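You operate a simulated robot arm through the tools that you are given. There is no shell and no other tool.

You run a simulated robot arm. Do the job below in one go: nothing can be reset, and whatever is moved stays where it is left.

TASK
Torque the three sink screws with the blue torque driver.
Fine: screw two first, stop at each click, stand the driver back in its cup.

Only the result counts: the job must be done as asked and must still hold three seconds after the hand-in. Knocking over, shifting, dropping, spilling or breaking anything else fails it.

THE ROBOT
A 6-joint arm with a two-finger parallel gripper, fixed in place. Base frame: the origin is on the floor under the middle of its stand, x ahead of it, y to its left, z up; the work surface is at about z = 850. Readings come in mm, degrees, newtons and seconds.
With the tool pointing down near the work surface it reaches from about 360 to 760 mm from the base axis. Its first joint turns from -66.0 to 66.0 degrees. Payload 2.45 kg.
The TCP is the grasp point between the finger pads, 24 mm short of the fingertips. In the tool frame z runs along the fingers and y along their closing line. The gripper opens to 68 mm. The fingers are 17 mm wide and 10 mm thick; the gripper's body (40 by 70 mm) begins 41 mm behind the TCP.
Orientation is that of the tool frame in the base frame, as [roll, pitch, yaw] about the fixed x, y, z axes, in that order (R = Rz(yaw) Ry(pitch) Rx(roll)). With the fingers straight down and closing along the base's y, the tool's x points along the base's -x, its y along +y and its z along -z.

THE INTERFACE
- The arm moves only by the tool nudge_tool. Its argument "plan" is a list of rows, each a list of 6 numbers: the shift along the tool's x, y, z in mm, then the turn, a rotation vector about the tool's x, y, z in degrees. In form: [[tx, ty, tz, ax, ay, az], ...]. A call has 1 to 20 rows; each row shifts and turns the commanded pose from where the row before left it, along the tool's axes as they then stand. "hand" is the finger opening in mm, from 0 to 68, set as the call begins (left out, the last holds). Each row takes 0.2 s and may step no farther than 50 mm and 8.6 degrees from the row before; otherwise, or with a gripper value out of range, the whole call is refused. A pose out of reach is approached as far as the arm can. The call stops where the force on the tool passes 40 N (or 10 N more than at its start, if that is more) or the arm is blocked; 0.2 s more then pass. The fingers move at their own pace (about 108 mm/s each) and stop on an object; they squeeze with about 21 N. The grip force told is the motor's: it shows also when the fingers shut on nothing. Time passes only in rows, and 0.2 s behind the last, so rows that do not move let the fingers close. It gives the time, the measured TCP pose, the force on the tool (base axes), the opening and the grip force at its end, in the units of the frame above (readings bear some noise), with the torque about the TCP (base axes, N m) and any sound that the robot's microphone picked up.
- Cameras (640 x 400 px; columns grow to the right, rows downward): "scene" is fixed at [169.2, 413.4, 1474]; the picture's right is [-0.75, -0.66, 0.00], its down [-0.33, 0.37, -0.87] and it looks along [0.58, -0.65, -0.50] (base axes); focal length 330 px, centre (320, 200). "wrist" rides on the gripper at [84, 11, -75] in the tool frame; the picture's right is [-0.13, 0.99, 0.00], its down [-0.60, -0.08, -0.79] and it looks along [-0.79, -0.10, 0.61] (tool axes); focal length 251 px, centre (320, 200). There is no depth. A picture from a camera that has moved, and an enlarged one, comes with that camera's place and axes in the base frame and with its lens.
- grab_frame(camera): a new picture of that camera. No time passes.
- zoom(camera, box): a new picture of the part [left, top, right, bottom] of that camera's present view, enlarged. No time passes.
- close_job(): hands the job in; it is judged then, once.

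Places have to be worked out from the pictures, the camera data and where the tool is seen. Open the gripper and draw the arm clear of the work before you hand the job in, unless the task says otherwise.

The tools are called after "Request:" as name(argument=value, ...) on one line, values as JSON. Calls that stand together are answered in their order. nudge_tool: Moves the arm, as the interface text tells. Its arguments: {"type":"object","properties":{"plan":{"type":"array","items":{"type":"array","items":{"type":"number"}}},"hand":{"type":"number"}},"required":["plan"]} The other tools are called the same way: grab_frame (camera) takes a picture; zoom (camera, box) takes an enlarged picture of a part of a camera's view; close_job () hands the job in.

At the start:

```text
time_s: 0.0
tcp_pos: [500.9, -52.5, 1305.4]
tcp_rot: [-179.9, 0.0, 180.0]
contact_force: [0.6, -0.4, -0.6]
torque: [-0.01, 0.01, 0.0]
gripper_width: 67.8
grasp_force: 0.1
```

scene: 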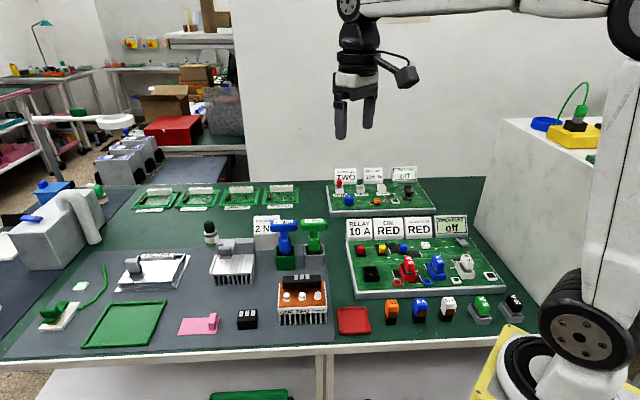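
wrist: 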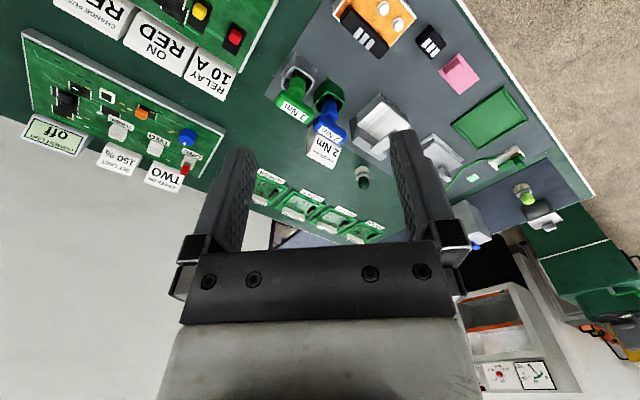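

The start pictures show two drivers (blue, green) in cups and a heat sink block with three screws. I'll zoom in on the work region before moving.

Request:
zoom(camera="scene", box=[190, 200, 350, 340])

Request:
zoom(camera="wrist", box=[240, 0, 460, 180])

Request:
zoom(camera="scene", box=[265, 265, 345, 335])

```text
2.86 times, centred on (270, 270) of scene
camera zoom: at [169.2, 413.4, 1474.0], right [-0.75, -0.66, 0.0], down [-0.33, 0.37, -0.87], along [0.58, -0.65, -0.5], focal length 943 px, centre (463, 0)
```

zoom: 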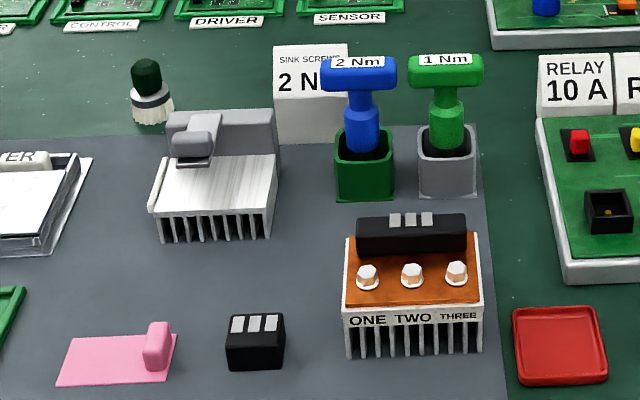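

```text
2.22 times, centred on (350, 90) of wrist
camera zoom: at [416.1, -39.6, 1381.4], right [0.13, 0.99, 0.0], down [0.6, -0.08, 0.79], along [0.79, -0.1, -0.61], focal length 559 px, centre (253, 444)
```

zoom: 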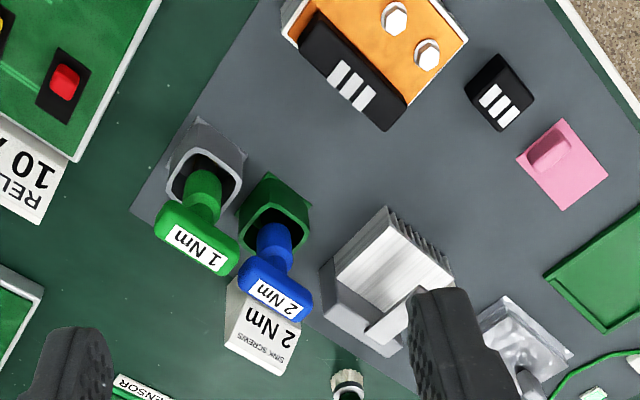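

```text
5.71 times, centred on (305, 300) of scene
camera zoom: at [169.2, 413.4, 1474.0], right [-0.75, -0.66, 0.0], down [-0.33, 0.37, -0.87], along [0.58, -0.65, -0.5], focal length 1886 px, centre (406, -371)
```

zoom: 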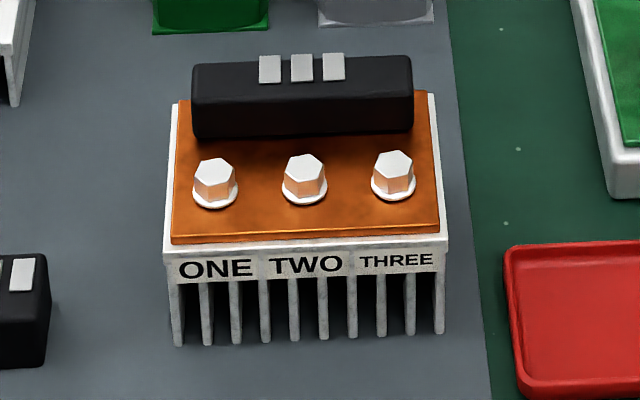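

The scene puts the blue 2 Nm driver's cup near (720, -60) with its T-bar at about z 980. The sink screws are in a row at about 45°, near (587,58), (562,34) and (537,9). I'll turn the tool about 41° so it closes across the bar, then move closer, well above everything, to look.

Request:
nudge_tool(plan=[[0, 0, 0, 0, 0, -8.2], [0, 0, 0, 0, 0, -8.2], [0, 0, 0, 0, 0, -8.2], [0, 0, 0, 0, 0, -8.2], [0, 0, 0, 0, 0, -8.2], [-9.1, -25.8, 35, 0, 0, 0], [-9.1, -25.8, 35, 0, 0, 0], [-9.1, -25.8, 35, 0, 0, 0], [-9.1, -25.8, 35, 0, 0, 0], [-9.1, -25.8, 35, 0, 0, 0]], hand=68)

Request:
grab_frame(camera="wrist")

Request:
grab_frame(camera="scene")

```text
time_s: 2.2
tcp_pos: [618.4, -120.6, 1125.9]
tcp_rot: [-180.0, 0.0, -139.0]
contact_force: [0.3, 0.5, 0.0]
torque: [0.04, 0.01, -0.01]
gripper_width: 68.2
grasp_force: 0.1
```

```text
taken
camera wrist: at [548.1, -166.1, 1202.6], right [-0.55, 0.83, 0.0], down [0.51, 0.34, 0.79], along [0.66, 0.44, -0.61], focal length 251 px, centre (320, 200)
```

wrist: 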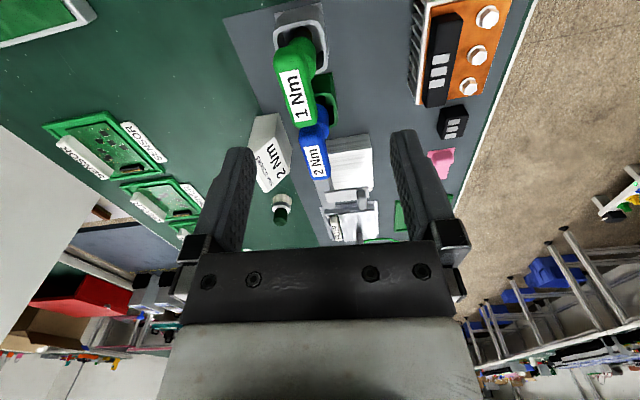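

```text
taken
```

scene: 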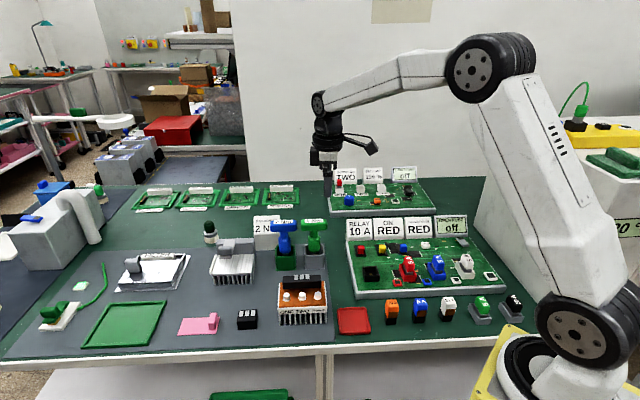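

From here the green driver stands in front of the blue one in the wrist view. I'll zoom in on the drivers to fix their places.

Request:
zoom(camera="wrist", box=[230, 0, 390, 200])

Request:
zoom(camera="scene", box=[250, 205, 340, 275])

```text
2.00 times, centred on (310, 100) of wrist
camera zoom: at [548.1, -166.1, 1202.6], right [-0.55, 0.83, 0.0], down [0.51, 0.34, 0.79], along [0.66, 0.44, -0.61], focal length 503 px, centre (340, 400)
```

zoom: 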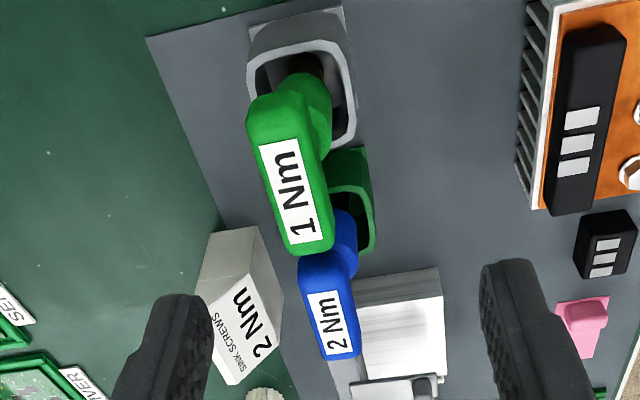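

```text
5.71 times, centred on (295, 240) of scene
camera zoom: at [169.2, 413.3, 1474.0], right [-0.75, -0.66, 0.0], down [-0.33, 0.37, -0.87], along [0.58, -0.65, -0.5], focal length 1886 px, centre (463, -29)
```

zoom: 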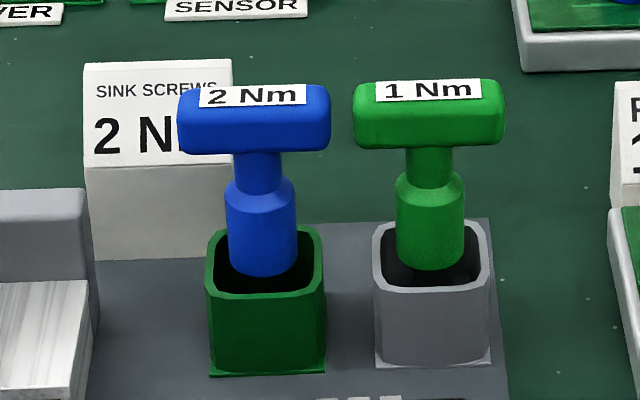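

Triangulating the two views puts the blue T-bar's top centre near (717, -58, 996), with the bar running at about 45°. The green bar is about 80 mm away along the same line. I'll go above the blue bar with the tool at 45° and check alignment.

Request:
nudge_tool(plan=[[0, 0, 0, 0, 0, -4], [-28.4, -6.45, 0, 0, 0, 0], [-28.4, -6.45, 0, 0, 0, 0], [-28.4, -6.45, 0, 0, 0, 0], [-28.4, -6.45, 0, 0, 0, 0], [0, 0, 22, 0, 0, 0], [0, 0, 22, 0, 0, 0], [0, 0, 20, 0, 0, 0], [0, 0, 0, 0, 0, 0]])

Request:
grab_frame(camera="wrist")

Request:
zoom(camera="scene", box=[230, 150, 350, 280])

```text
time_s: 4.2
tcp_pos: [715.6, -58.8, 1066.8]
tcp_rot: [-179.9, 0.0, -135.0]
contact_force: [0.4, 0.0, -0.4]
torque: [0.04, 0.0, -0.02]
gripper_width: 67.9
grasp_force: 0.0
```

```text
taken
camera wrist: at [649.3, -109.3, 1141.6], right [-0.61, 0.79, 0.0], down [0.48, 0.37, 0.79], along [0.63, 0.48, -0.61], focal length 251 px, centre (320, 200)
```

wrist: 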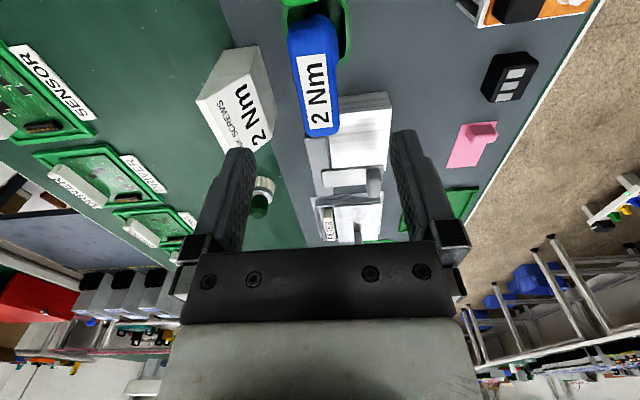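

```text
3.08 times, centred on (290, 215) of scene
camera zoom: at [169.2, 413.4, 1474.0], right [-0.75, -0.66, 0.0], down [-0.33, 0.37, -0.87], along [0.58, -0.65, -0.5], focal length 1016 px, centre (412, 154)
```

zoom: 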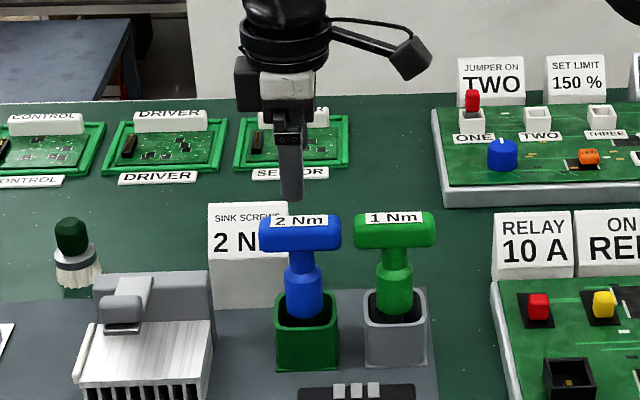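

The gripper is above the blue bar. I'll zoom in on the bar from the wrist to refine its centre and angle.

Request:
zoom(camera="wrist", box=[240, 0, 400, 160])

```text
2.50 times, centred on (320, 80) of wrist
camera zoom: at [649.3, -109.3, 1141.6], right [-0.61, 0.79, 0.0], down [0.48, 0.37, 0.79], along [0.63, 0.48, -0.61], focal length 629 px, centre (320, 500)
```

zoom: 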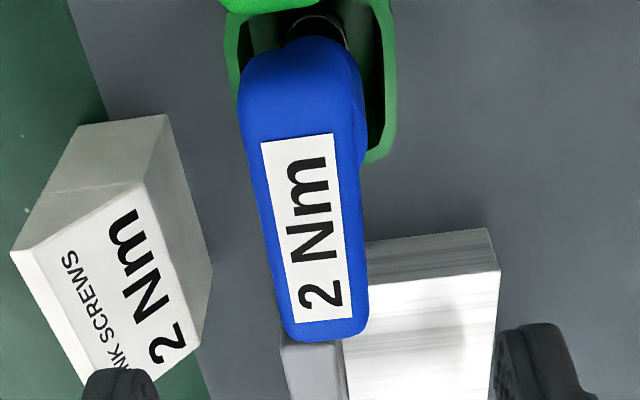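

The label corners give a bar centre of (717.2, -58.7) and a bar angle of about 45.7°. I'll correct by that small amount and descend to z≈984 with the fingers astride the bar.

Request:
nudge_tool(plan=[[-1.2, -1.0, 0, 0, 0, -0.7], [0, 0, 15, 0, 0, 0], [0, 0, 15, 0, 0, 0], [0, 0, 15, 0, 0, 0], [0, 0, 15, 0, 0, 0], [0, 0, 12, 0, 0, 0], [0, 0, 10.5, 0, 0, 0], [0, 0, 0, 0, 0, 0]])

Request:
grab_frame(camera="wrist")

Request:
zoom(camera="scene", box=[250, 190, 340, 275])

```text
time_s: 6.0
tcp_pos: [717.4, -56.6, 983.0]
tcp_rot: [-180.0, -0.1, -134.3]
contact_force: [-1.0, 0.2, 0.3]
torque: [0.0, 0.01, -0.01]
gripper_width: 67.8
grasp_force: 0.0
```

```text
taken
camera wrist: at [652.4, -108.8, 1058.5], right [-0.62, 0.79, 0.0], down [0.48, 0.38, 0.79], along [0.62, 0.49, -0.61], focal length 251 px, centre (320, 200)
```

wrist: 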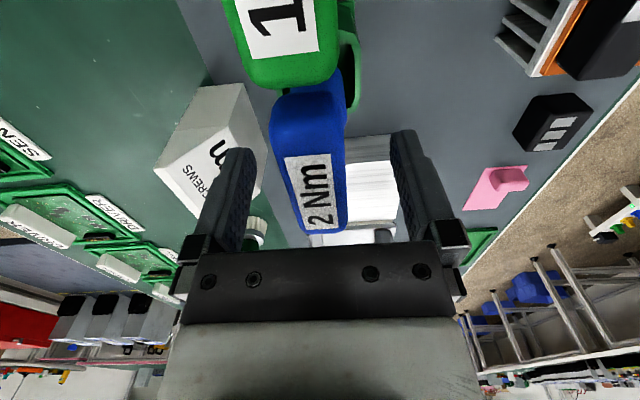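

```text
4.71 times, centred on (295, 232) of scene
camera zoom: at [169.2, 413.4, 1474.0], right [-0.75, -0.66, 0.0], down [-0.33, 0.37, -0.87], along [0.58, -0.65, -0.5], focal length 1553 px, centre (438, 47)
```

zoom: 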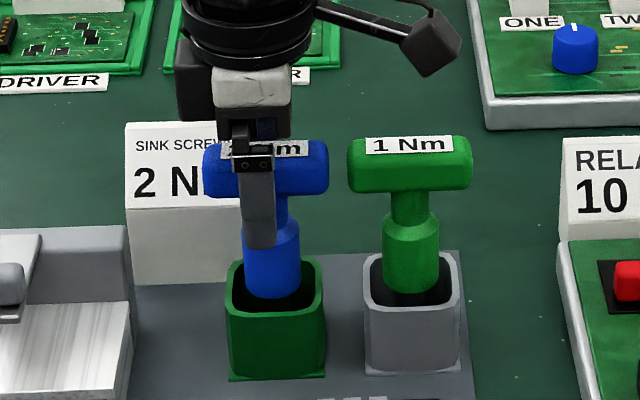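

The fingers straddle the bar without contact. Both views suggest the tool is a few mm off along the bar, so I'll zoom in to measure that before closing.

Request:
zoom(camera="wrist", box=[230, 60, 410, 260])

Request:
zoom(camera="scene", box=[270, 205, 320, 265])

```text
2.00 times, centred on (320, 160) of wrist
camera zoom: at [652.4, -108.8, 1058.5], right [-0.62, 0.79, 0.0], down [0.48, 0.38, 0.79], along [0.62, 0.49, -0.61], focal length 503 px, centre (320, 280)
```

zoom: 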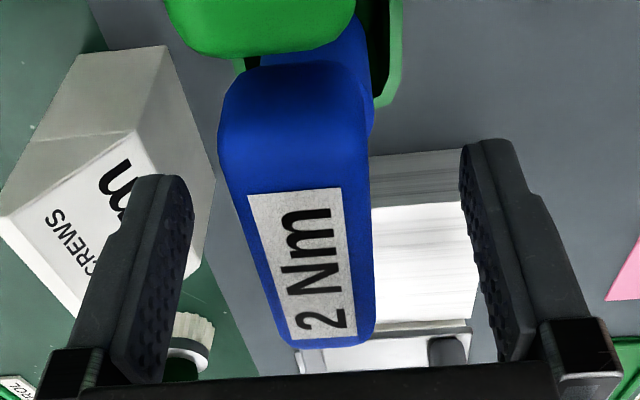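

```text
6.67 times, centred on (295, 235) of scene
camera zoom: at [169.2, 413.4, 1474.0], right [-0.75, -0.66, 0.0], down [-0.33, 0.37, -0.87], along [0.58, -0.65, -0.5], focal length 2200 px, centre (487, -33)
```

zoom: 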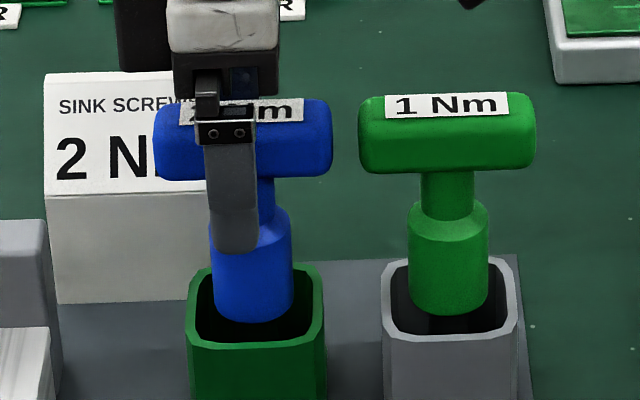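

The wrist label corners put the bar centre about 3 mm along tool +x and 1 mm along tool -y, turned by about 1.5°. The scene view agrees. I'll correct that and close on the bar.

Request:
nudge_tool(plan=[[3.0, -1.2, 0, 0, 0, 1.2], [0, 0, 0, 0, 0, 0]])

Request:
nudge_tool(plan=[[0, 0, 0, 0, 0, 0], [0, 0, 0, 0, 0, 0], [0, 0, 0, 0, 0, 0], [0, 0, 0, 0, 0, 0]], hand=0)

Request:
zoom(camera="wrist", box=[230, 60, 410, 260])

Request:
zoom(camera="scene", box=[250, 190, 340, 275])

```text
time_s: 6.6
tcp_pos: [716.5, -59.9, 983.1]
tcp_rot: [-180.0, 0.0, -135.4]
contact_force: [1.0, 0.4, 0.4]
torque: [0.01, 0.02, 0.0]
gripper_width: 67.9
grasp_force: 0.1
```

```text
time_s: 7.6
tcp_pos: [717.8, -59.7, 984.2]
tcp_rot: [180.0, 0.0, -135.5]
contact_force: [0.1, -0.1, 0.1]
torque: [-0.05, 0.01, -0.01]
gripper_width: 25.7
grasp_force: 20.6
```

```text
2.00 times, centred on (320, 160) of wrist
camera zoom: at [650.0, -110.3, 1058.7], right [-0.6, 0.8, 0.0], down [0.49, 0.37, 0.79], along [0.63, 0.48, -0.61], focal length 503 px, centre (320, 280)
```

zoom: 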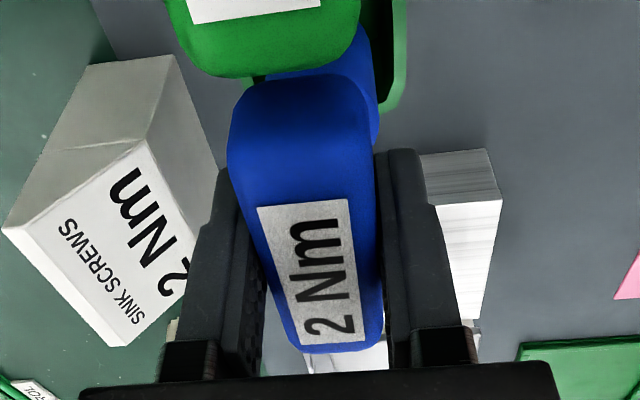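

```text
4.71 times, centred on (295, 232) of scene
camera zoom: at [169.2, 413.3, 1474.0], right [-0.75, -0.66, 0.0], down [-0.33, 0.37, -0.87], along [0.58, -0.65, -0.5], focal length 1553 px, centre (438, 47)
```

zoom: 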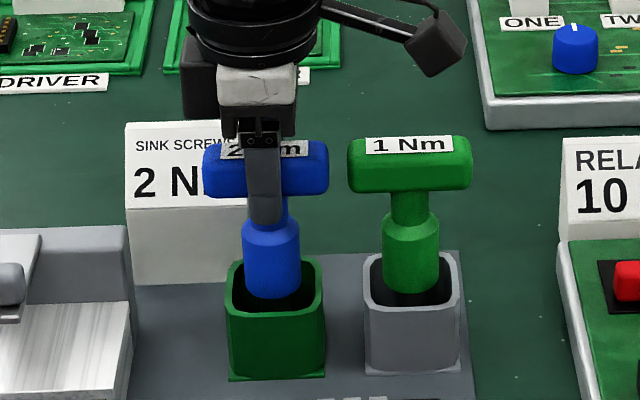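

The bar is gripped: the width reads 25.7 mm and the grip force 20.6 N. I'll lift straight up out of the cup, gently at first.

Request:
nudge_tool(plan=[[0, 0, -5, 0, 0, 0], [0, 0, -10, 0, 0, 0], [0, 0, -15, 0, 0, 0], [0, 0, -20, 0, 0, 0], [0, 0, -20, 0, 0, 0], [0, 0, -20, 0, 0, 0], [0, 0, -20, 0, 0, 0], [0, 0, 0, 0, 0, 0]])

Request:
zoom(camera="scene", box=[240, 150, 340, 275])

Request:
grab_frame(camera="wrist")

```text
time_s: 9.4
tcp_pos: [719.0, -59.8, 1095.8]
tcp_rot: [-179.9, 0.1, -135.4]
contact_force: [-0.8, -0.6, -1.8]
torque: [-0.02, -0.03, 0.01]
gripper_width: 25.5
grasp_force: 21.2
```

```text
3.20 times, centred on (290, 212) of scene
camera zoom: at [169.2, 413.3, 1474.0], right [-0.75, -0.66, 0.0], down [-0.33, 0.37, -0.87], along [0.58, -0.65, -0.5], focal length 1056 px, centre (416, 160)
```

zoom: 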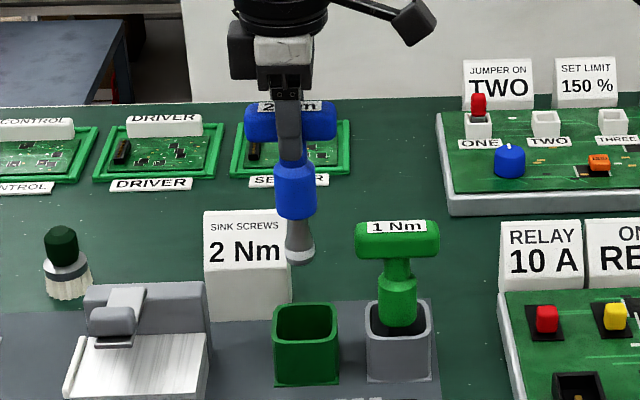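

```text
taken
camera wrist: at [650.2, -110.0, 1171.0], right [-0.6, 0.8, 0.0], down [0.49, 0.37, 0.79], along [0.63, 0.48, -0.61], focal length 251 px, centre (320, 200)
```

wrist: 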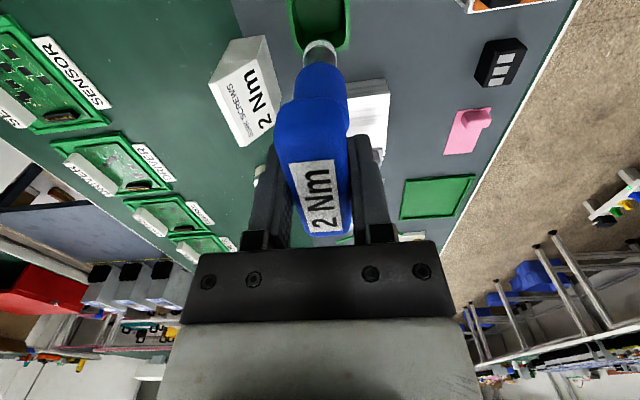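

The driver came out cleanly and hangs upright, with its tip about 128 mm below the TCP. I'll look closely at the socket tip and the screw heads.

Request:
zoom(camera="scene", box=[268, 205, 298, 238])

Request:
zoom(camera="scene", box=[278, 278, 330, 308])

Request:
zoom(camera="wrist", box=[290, 20, 350, 100])

```text
12.12 times, centred on (283, 222) of scene
camera zoom: at [169.2, 413.3, 1474.0], right [-0.75, -0.66, 0.0], down [-0.33, 0.37, -0.87], along [0.58, -0.65, -0.5], focal length 4000 px, centre (768, -61)
```

zoom: 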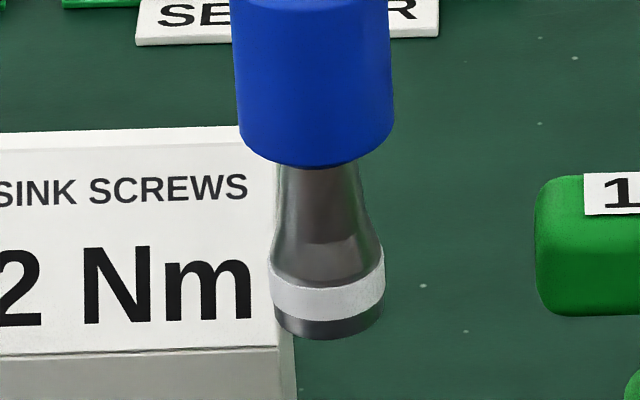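

```text
12.31 times, centred on (304, 293) of scene
camera zoom: at [169.2, 413.3, 1474.0], right [-0.75, -0.66, 0.0], down [-0.33, 0.37, -0.87], along [0.58, -0.65, -0.5], focal length 4062 px, centre (517, -945)
```

zoom: 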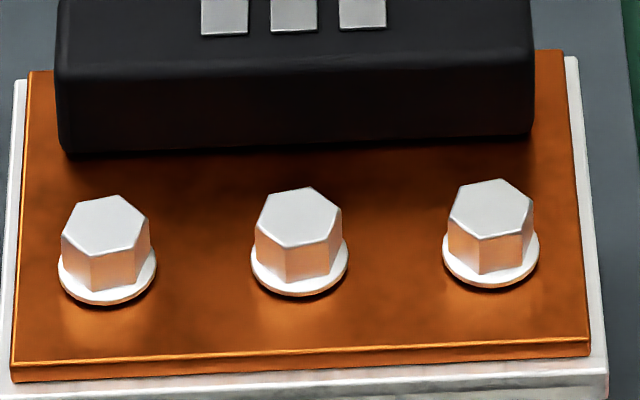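

```text
5.00 times, centred on (320, 60) of wrist
camera zoom: at [650.2, -110.0, 1171.0], right [-0.6, 0.8, 0.0], down [0.49, 0.37, 0.79], along [0.63, 0.48, -0.61], focal length 1257 px, centre (320, 900)
```

zoom: 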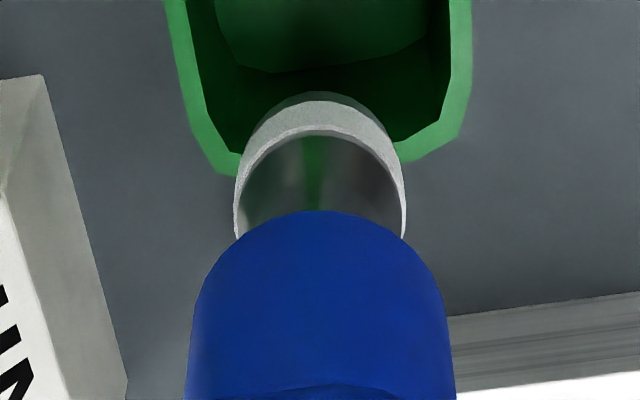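

The socket is round outside, about 25 mm, and the hex heads are about 15 mm, with washers on the orange plate. I'll carry the driver at this height to over screw two and compare tip and screw in both cameras.

Request:
nudge_tool(plan=[[2.8, 10.9, 0, 0, 0, 0], [5.7, 21.9, 0, 0, 0, 0], [5.7, 21.9, 0, 0, 0, 0], [5.7, 21.9, 0, 0, 0, 0], [5.7, 21.9, 0, 0, 0, 0], [5.7, 21.9, 0, 0, 0, 0], [5.7, 21.9, 0, 0, 0, 0], [5.7, 21.9, 0, 0, 0, 0], [2.7, 10.7, 0, 0, 0, 0], [0, 0, 0, 0, 0, 0]])

Request:
grab_frame(camera="wrist")

Request:
grab_frame(camera="scene")

```text
time_s: 11.6
tcp_pos: [564.1, 31.9, 1093.4]
tcp_rot: [180.0, 0.0, -135.4]
contact_force: [-0.6, 0.0, -2.0]
torque: [-0.03, -0.02, 0.02]
gripper_width: 25.8
grasp_force: 20.9
```

```text
taken
camera wrist: at [495.3, -17.8, 1169.1], right [-0.6, 0.8, 0.0], down [0.49, 0.37, 0.79], along [0.63, 0.48, -0.61], focal length 251 px, centre (320, 200)
```

wrist: 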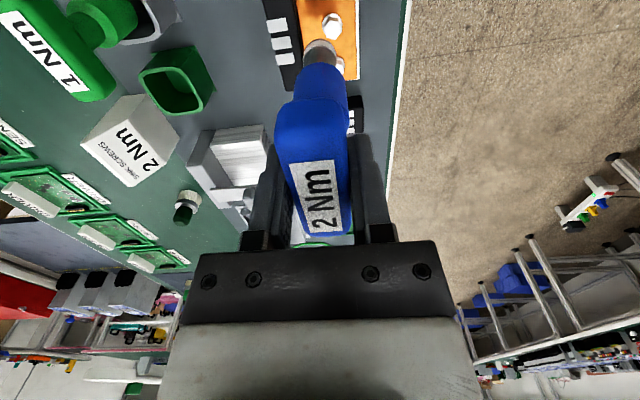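

```text
taken
```

scene: 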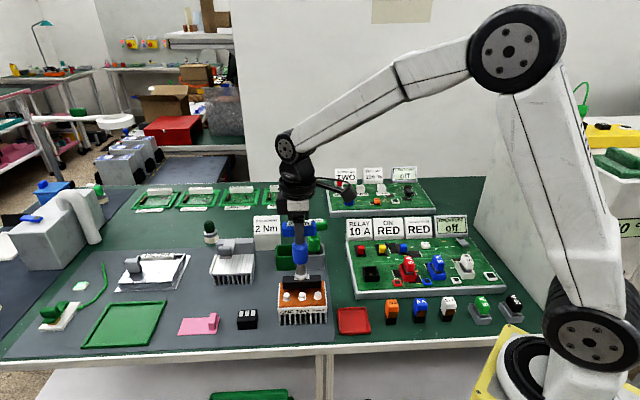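

Request:
zoom(camera="scene", box=[270, 230, 335, 315])

Request:
zoom(camera="wrist", box=[260, 0, 380, 100])

```text
4.71 times, centred on (302, 272) of scene
camera zoom: at [169.2, 413.4, 1474.0], right [-0.75, -0.66, 0.0], down [-0.33, 0.37, -0.87], along [0.58, -0.65, -0.5], focal length 1553 px, centre (402, -141)
```

zoom: 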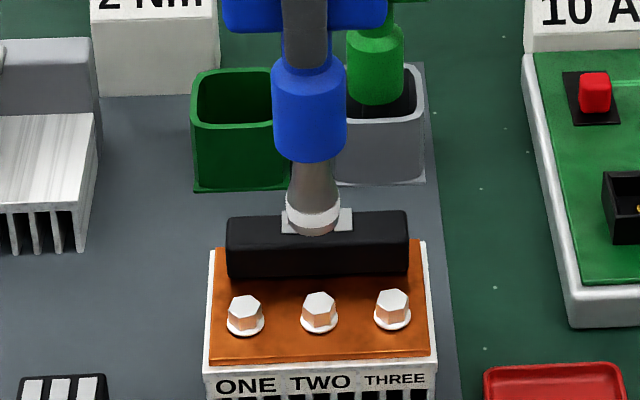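

```text
4.00 times, centred on (320, 50) of wrist
camera zoom: at [495.3, -17.8, 1169.1], right [-0.6, 0.8, 0.0], down [0.49, 0.37, 0.79], along [0.63, 0.48, -0.61], focal length 1006 px, centre (320, 800)
```

zoom: 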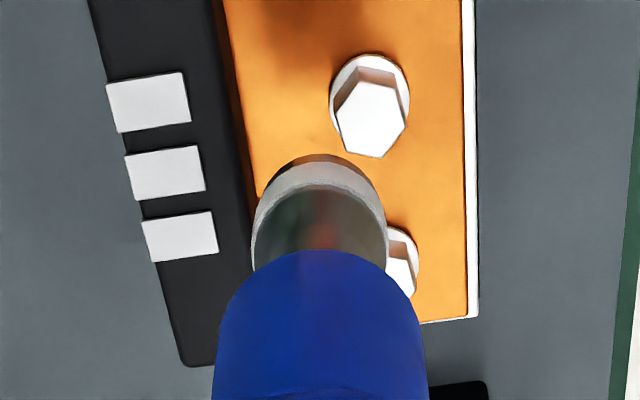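

Triangulating gives screw two's head top at about (553.8, 41.0, 928) and the socket tip at (563.1, 34.2, 966). I'll shift the tip over screw two and come down to about 12 mm above it, then recheck.

Request:
nudge_tool(plan=[[0.9, 5.7, 0, 0, 0, 0], [0.95, 5.7, 0, 0, 0, 0], [0, 0, 8, 0, 0, 0], [0, 0, 8, 0, 0, 0], [0, 0, 8, 0, 0, 0], [0, 0, 0, 0, 0, 0]])

Request:
zoom(camera="scene", box=[270, 240, 335, 315])

Request:
zoom(camera="wrist", box=[260, 0, 380, 100])

```text
time_s: 13.0
tcp_pos: [555.2, 40.3, 1071.7]
tcp_rot: [-180.0, -0.1, -135.5]
contact_force: [-0.2, 0.2, -1.5]
torque: [0.03, 0.01, -0.02]
gripper_width: 25.8
grasp_force: 20.9
```

```text
5.33 times, centred on (302, 278) of scene
camera zoom: at [169.2, 413.4, 1474.0], right [-0.75, -0.66, 0.0], down [-0.33, 0.37, -0.87], along [0.58, -0.65, -0.5], focal length 1760 px, centre (413, -213)
```

zoom: 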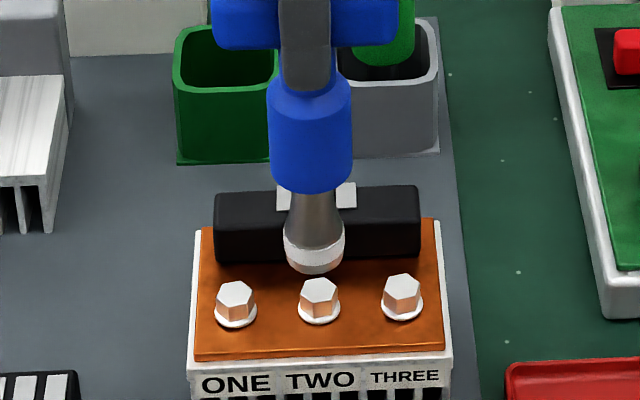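

```text
4.00 times, centred on (320, 50) of wrist
camera zoom: at [487.4, -10.1, 1146.6], right [-0.6, 0.8, 0.0], down [0.49, 0.37, 0.79], along [0.63, 0.48, -0.61], focal length 1006 px, centre (320, 800)
```

zoom: 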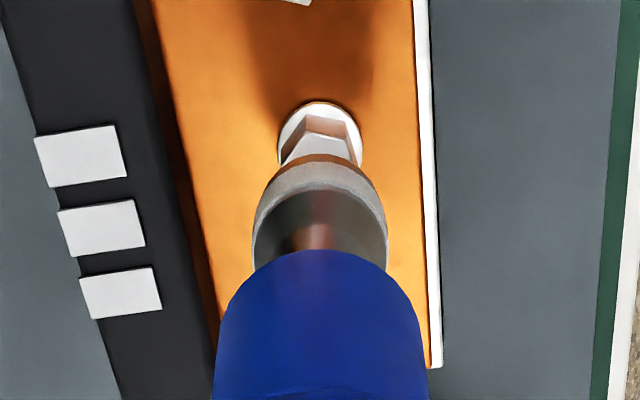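

The wrist view has screw two centred under the socket left to right. I'll zoom tighter in both views to judge the remaining fore-aft error.

Request:
zoom(camera="wrist", box=[295, 15, 350, 65])

Request:
zoom(camera="scene", box=[284, 275, 320, 305])

```text
8.00 times, centred on (322, 40) of wrist
camera zoom: at [487.4, -10.1, 1146.6], right [-0.6, 0.8, 0.0], down [0.49, 0.37, 0.79], along [0.63, 0.48, -0.61], focal length 2012 px, centre (300, 1480)
```

zoom: 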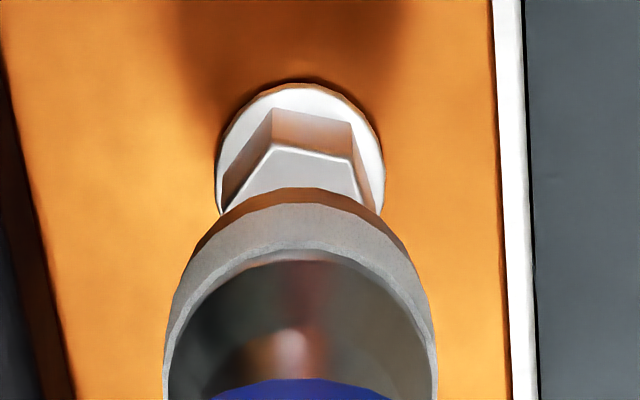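

```text
13.33 times, centred on (302, 290) of scene
camera zoom: at [169.2, 413.4, 1474.0], right [-0.75, -0.66, 0.0], down [-0.33, 0.37, -0.87], along [0.58, -0.65, -0.5], focal length 4400 px, centre (560, -1000)
```

zoom: 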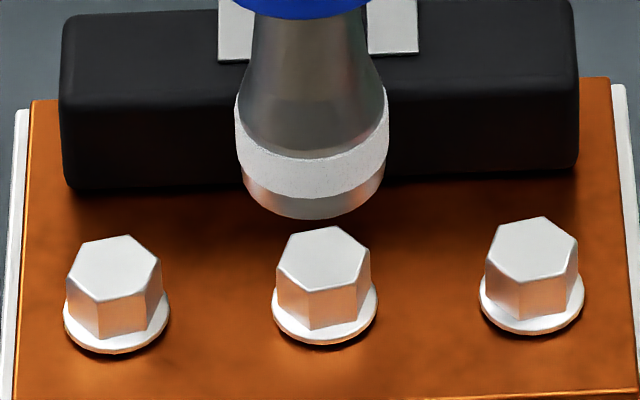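

Refined triangulation puts the head centre at (553.9, 41.3, 926) and the tip about 1.3 mm beyond it along -tool x. I'll correct by that and lower gently, watching the force.

Request:
nudge_tool(plan=[[1.3, 0.1, 0, 0, 0, 0], [0, 0, 4, 0, 0, 0], [0, 0, 4, 0, 0, 0], [0, 0, 0, 0, 0, 0]])

Request:
zoom(camera="wrist", box=[295, 15, 350, 65])

Request:
zoom(camera="scene", box=[284, 275, 320, 305])

```text
time_s: 14.0
tcp_pos: [551.7, 38.9, 1062.3]
tcp_rot: [180.0, 0.0, -135.5]
contact_force: [-0.4, -0.2, -2.0]
torque: [0.02, 0.0, 0.03]
gripper_width: 25.9
grasp_force: 20.6
```

```text
8.00 times, centred on (322, 40) of wrist
camera zoom: at [485.1, -10.2, 1138.6], right [-0.6, 0.8, 0.0], down [0.49, 0.37, 0.79], along [0.63, 0.48, -0.61], focal length 2012 px, centre (300, 1480)
```

zoom: 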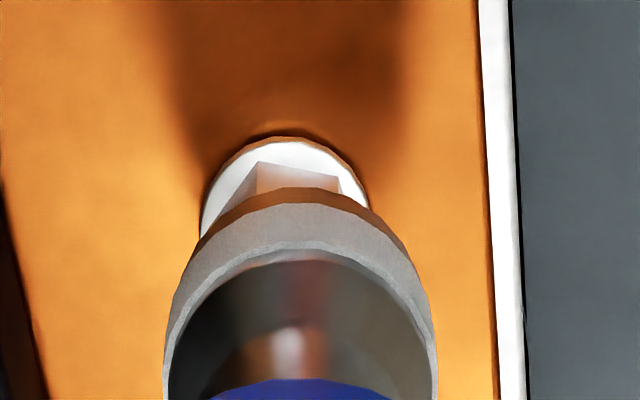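

```text
13.33 times, centred on (302, 290) of scene
camera zoom: at [169.2, 413.4, 1474.0], right [-0.75, -0.66, 0.0], down [-0.33, 0.37, -0.87], along [0.58, -0.65, -0.5], focal length 4400 px, centre (560, -1000)
```

zoom: 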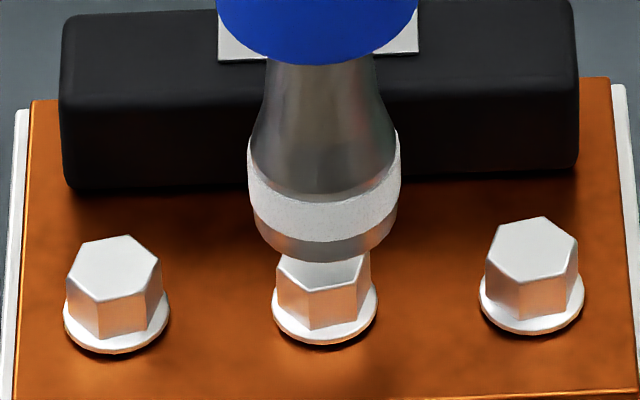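

The wrist view now shows the screw about 1.5 mm to the left of the socket, so the arm settled slightly off what I commanded. I'll nudge it back while still above the head.

Request:
nudge_tool(plan=[[-0.5, -1.5, 0, 0, 0, 0], [0, 0, 0, 0, 0, 0], [0, 0, 0, 0, 0, 0]])

Request:
zoom(camera="wrist", box=[295, 15, 350, 65])

Request:
zoom(camera="scene", box=[284, 275, 320, 305])

```text
time_s: 14.8
tcp_pos: [554.8, 40.5, 1062.6]
tcp_rot: [-179.9, -0.1, -135.5]
contact_force: [0.4, 0.0, -2.5]
torque: [-0.02, -0.01, -0.01]
gripper_width: 26.1
grasp_force: 21.3
```

```text
8.00 times, centred on (322, 40) of wrist
camera zoom: at [486.4, -11.1, 1138.3], right [-0.6, 0.8, 0.0], down [0.49, 0.37, 0.79], along [0.63, 0.48, -0.61], focal length 2012 px, centre (300, 1480)
```

zoom: 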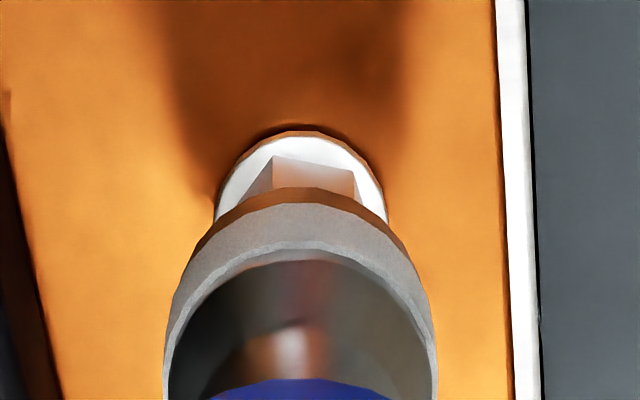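

```text
13.33 times, centred on (302, 290) of scene
camera zoom: at [169.2, 413.4, 1474.0], right [-0.75, -0.66, 0.0], down [-0.33, 0.37, -0.87], along [0.58, -0.65, -0.5], focal length 4400 px, centre (560, -1000)
```

zoom: 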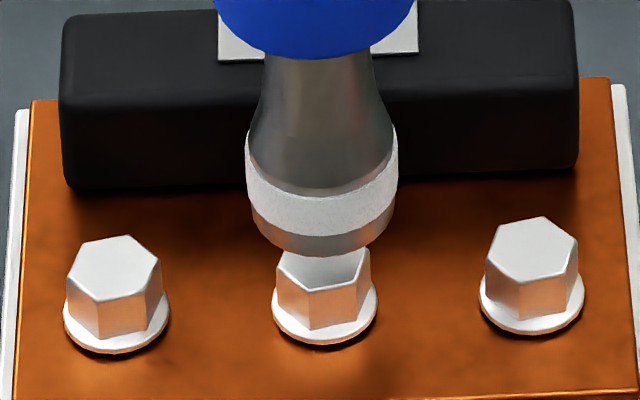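

Both views now show the socket centred over screw two. I'll lower in small steps and watch the force.

Request:
nudge_tool(plan=[[0, 0, 2, 0, 0, 0], [0, 0, 2, 0, 0, 0], [0, 0, 1.5, 0, 0, 0], [0, 0, 0, 0, 0, 0]])

Request:
zoom(camera="wrist", box=[295, 15, 350, 65])

Request:
zoom(camera="scene", box=[284, 275, 320, 305])

```text
time_s: 15.8
tcp_pos: [554.7, 39.0, 1056.2]
tcp_rot: [179.9, -0.1, -135.4]
contact_force: [-0.4, -0.1, -2.3]
torque: [-0.02, 0.0, 0.01]
gripper_width: 26.0
grasp_force: 21.0
```

```text
8.00 times, centred on (322, 40) of wrist
camera zoom: at [487.1, -11.1, 1132.2], right [-0.6, 0.8, 0.0], down [0.49, 0.37, 0.79], along [0.63, 0.48, -0.61], focal length 2012 px, centre (300, 1480)
```

zoom: 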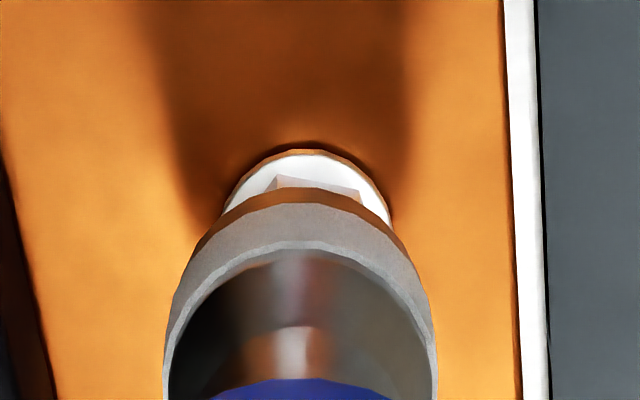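

```text
13.33 times, centred on (302, 290) of scene
camera zoom: at [169.2, 413.4, 1474.0], right [-0.75, -0.66, 0.0], down [-0.33, 0.37, -0.87], along [0.58, -0.65, -0.5], focal length 4400 px, centre (560, -1000)
```

zoom: 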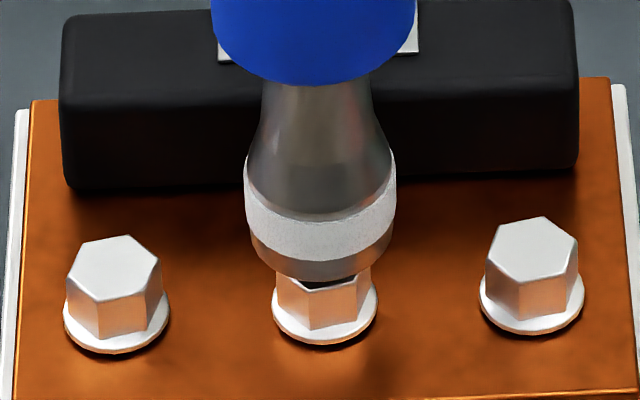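

A drift of about 0.7 mm shows while lowering. I'll correct it and continue down slightly.

Request:
nudge_tool(plan=[[0.45, 0.6, 0, 0, 0, 0], [0, 0, 0, 0, 0, 0], [0, 0, 1, 0, 0, 0], [0, 0, 0, 0, 0, 0]])

Request:
zoom(camera="wrist", box=[295, 15, 350, 65])

Request:
zoom(camera="scene", box=[284, 275, 320, 305])

```text
time_s: 16.8
tcp_pos: [553.5, 38.4, 1056.7]
tcp_rot: [180.0, 0.0, -135.5]
contact_force: [-0.2, -0.4, -1.7]
torque: [0.0, 0.02, 0.01]
gripper_width: 26.1
grasp_force: 21.2
```

```text
8.00 times, centred on (322, 40) of wrist
camera zoom: at [486.4, -11.0, 1131.8], right [-0.6, 0.8, 0.0], down [0.49, 0.37, 0.79], along [0.63, 0.48, -0.61], focal length 2012 px, centre (300, 1480)
```

zoom: 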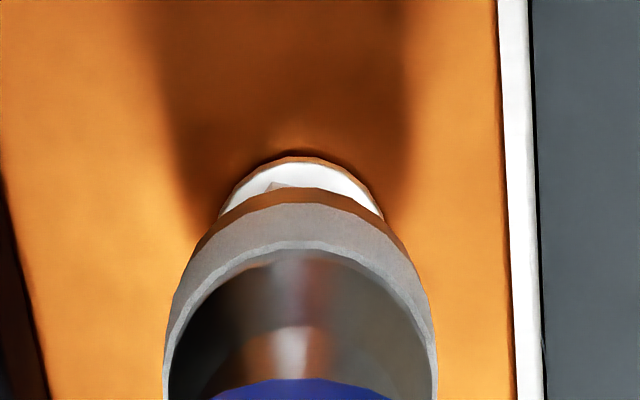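

```text
13.33 times, centred on (302, 290) of scene
camera zoom: at [169.2, 413.4, 1474.0], right [-0.75, -0.66, 0.0], down [-0.33, 0.37, -0.87], along [0.58, -0.65, -0.5], focal length 4400 px, centre (560, -1000)
```

zoom: 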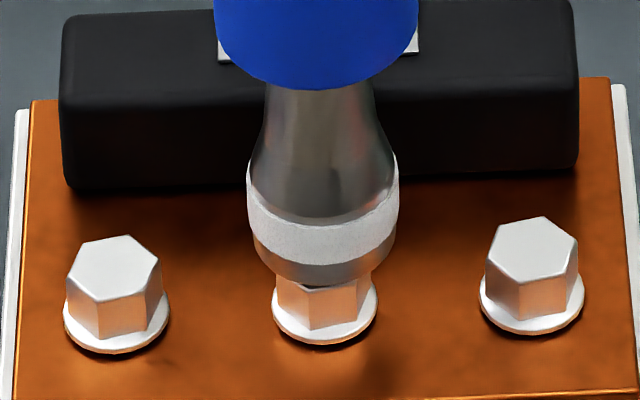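

It is centred in both views with no contact yet. I'm lowering 1 mm at a time.

Request:
nudge_tool(plan=[[0, 0, 1, 0, 0, 0], [0, 0, 1, 0, 0, 0], [0, 0, 0, 0, 0, 0]])

Request:
zoom(camera="wrist", box=[295, 15, 350, 65])

Request:
zoom(camera="scene", box=[284, 275, 320, 305])

```text
time_s: 17.6
tcp_pos: [553.2, 39.2, 1053.9]
tcp_rot: [180.0, -0.1, -135.5]
contact_force: [0.0, 0.6, -2.6]
torque: [0.01, 0.02, 0.0]
gripper_width: 26.0
grasp_force: 21.5
```

```text
8.00 times, centred on (322, 40) of wrist
camera zoom: at [486.2, -11.1, 1128.7], right [-0.6, 0.8, 0.0], down [0.49, 0.37, 0.79], along [0.63, 0.48, -0.61], focal length 2012 px, centre (300, 1480)
```

zoom: 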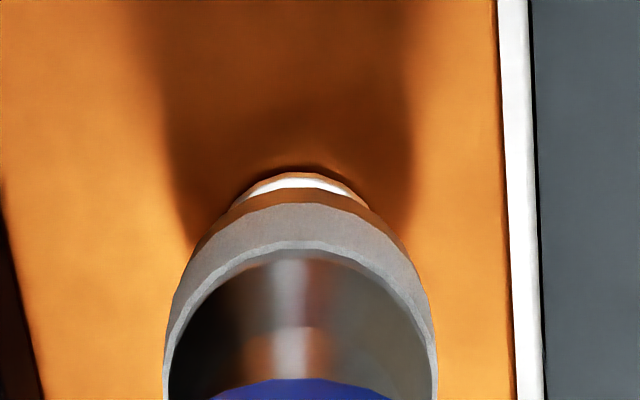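

```text
13.33 times, centred on (302, 290) of scene
camera zoom: at [169.2, 413.4, 1474.0], right [-0.75, -0.66, 0.0], down [-0.33, 0.37, -0.87], along [0.58, -0.65, -0.5], focal length 4400 px, centre (560, -1000)
```

zoom: 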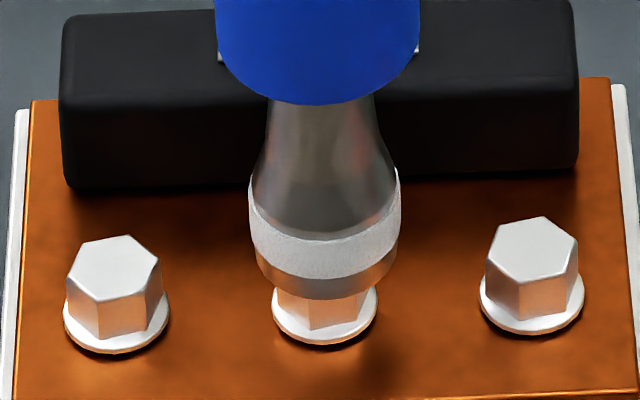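

Still no contact (about 2 N is the driver's weight). I'm continuing down 1 mm steps.

Request:
nudge_tool(plan=[[-0.2, 0, 1, 0, 0, 0], [0, 0, 1, 0, 0, 0], [0, 0, 0, 0, 0, 0]])

Request:
zoom(camera="scene", box=[284, 275, 320, 305])

Request:
zoom(camera="wrist", box=[295, 15, 350, 65])

```text
time_s: 18.4
tcp_pos: [553.8, 38.9, 1051.9]
tcp_rot: [180.0, 0.0, -135.5]
contact_force: [0.7, 0.1, -1.4]
torque: [0.0, 0.0, -0.01]
gripper_width: 25.8
grasp_force: 20.5
```

```text
13.33 times, centred on (302, 290) of scene
camera zoom: at [169.2, 413.4, 1474.0], right [-0.75, -0.66, 0.0], down [-0.33, 0.37, -0.87], along [0.58, -0.65, -0.5], focal length 4400 px, centre (560, -1000)
```

zoom: 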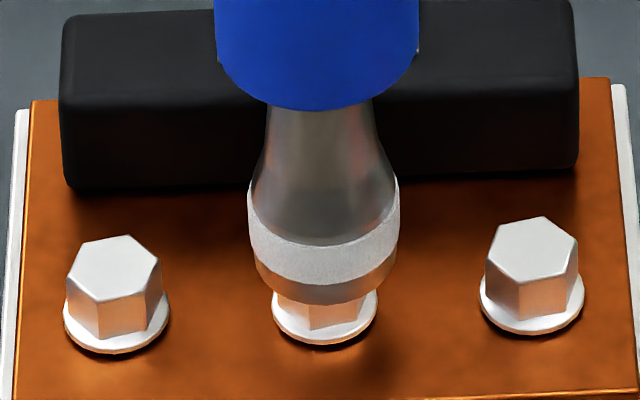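

```text
8.00 times, centred on (322, 40) of wrist
camera zoom: at [486.5, -11.2, 1127.2], right [-0.6, 0.8, 0.0], down [0.49, 0.37, 0.79], along [0.63, 0.48, -0.61], focal length 2012 px, centre (300, 1480)
```

zoom: 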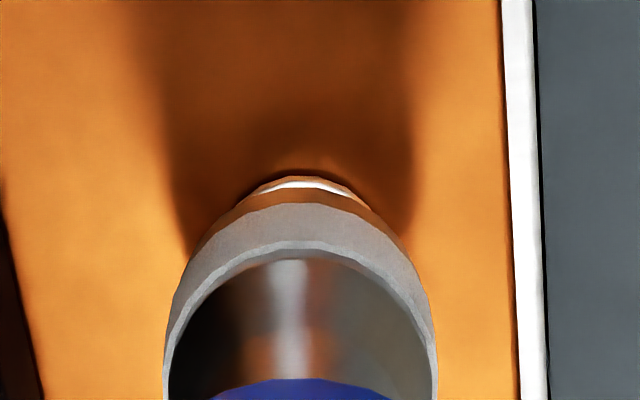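

No contact yet. I'm stepping down further.

Request:
nudge_tool(plan=[[0, 0, 1, 0, 0, 0], [0, 0, 1, 0, 0, 0], [0, 0, 0, 0, 0, 0]])

Request:
zoom(camera="scene", box=[284, 275, 320, 305])

Request:
zoom(camera="wrist", box=[295, 15, 350, 65])

```text
time_s: 19.2
tcp_pos: [554.5, 37.5, 1049.0]
tcp_rot: [-179.9, 0.0, -135.5]
contact_force: [-0.7, 0.7, -1.9]
torque: [0.0, -0.01, 0.01]
gripper_width: 25.6
grasp_force: 20.8
```

```text
13.33 times, centred on (302, 290) of scene
camera zoom: at [169.2, 413.4, 1474.0], right [-0.75, -0.66, 0.0], down [-0.33, 0.37, -0.87], along [0.58, -0.65, -0.5], focal length 4400 px, centre (560, -1000)
```

zoom: 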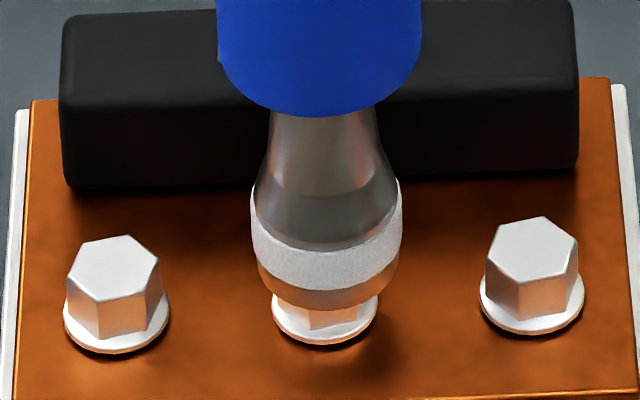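

```text
8.00 times, centred on (322, 40) of wrist
camera zoom: at [486.6, -11.9, 1125.3], right [-0.6, 0.8, 0.0], down [0.49, 0.37, 0.79], along [0.63, 0.48, -0.61], focal length 2012 px, centre (300, 1480)
```

zoom: 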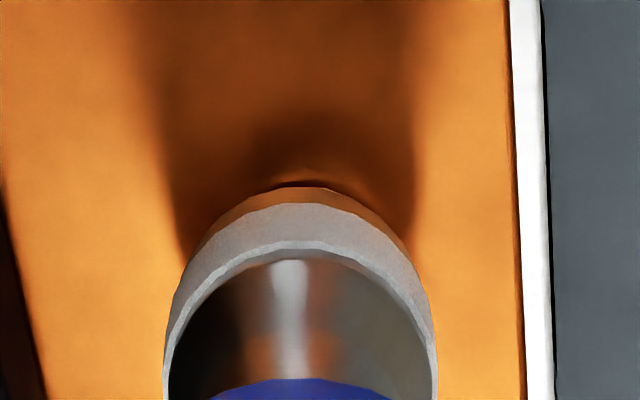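

The tip is now at about head-top level, and the arm has crept about 0.9 mm toward -y. I'll re-centre and go on down slowly.

Request:
nudge_tool(plan=[[-0.7, 0.5, 0, 0, 0, 0], [0, 0, 0, 0, 0, 0], [0, 0, 1, 0, 0, 0], [0, 0, 0, 0, 0, 0]])

Request:
zoom(camera="scene", box=[284, 275, 320, 305])

Request:
zoom(camera="wrist", box=[295, 15, 350, 65])

```text
time_s: 20.2
tcp_pos: [554.3, 39.3, 1049.2]
tcp_rot: [-179.9, 0.0, -135.5]
contact_force: [0.0, 0.0, -1.9]
torque: [0.03, -0.01, 0.0]
gripper_width: 25.9
grasp_force: 21.2
```

```text
13.33 times, centred on (302, 290) of scene
camera zoom: at [169.2, 413.4, 1474.0], right [-0.75, -0.66, 0.0], down [-0.33, 0.37, -0.87], along [0.58, -0.65, -0.5], focal length 4400 px, centre (560, -1000)
```

zoom: 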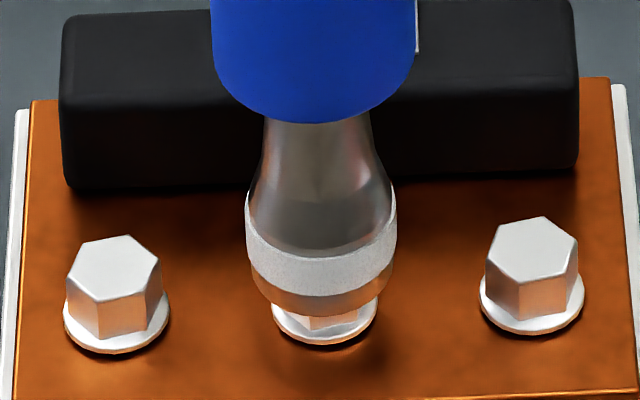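

```text
8.00 times, centred on (322, 40) of wrist
camera zoom: at [486.8, -10.8, 1124.7], right [-0.6, 0.8, 0.0], down [0.49, 0.37, 0.79], along [0.63, 0.48, -0.61], focal length 2012 px, centre (300, 1480)
```

zoom: 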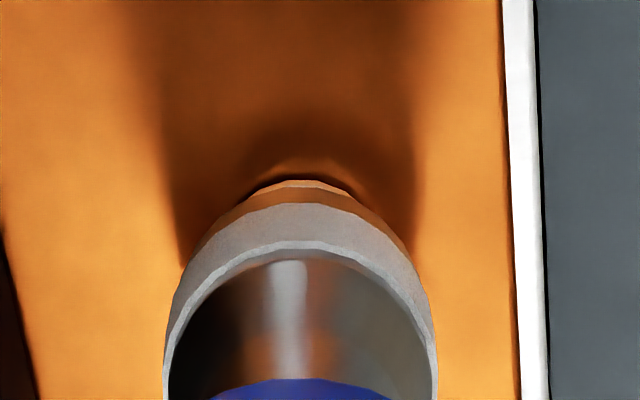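

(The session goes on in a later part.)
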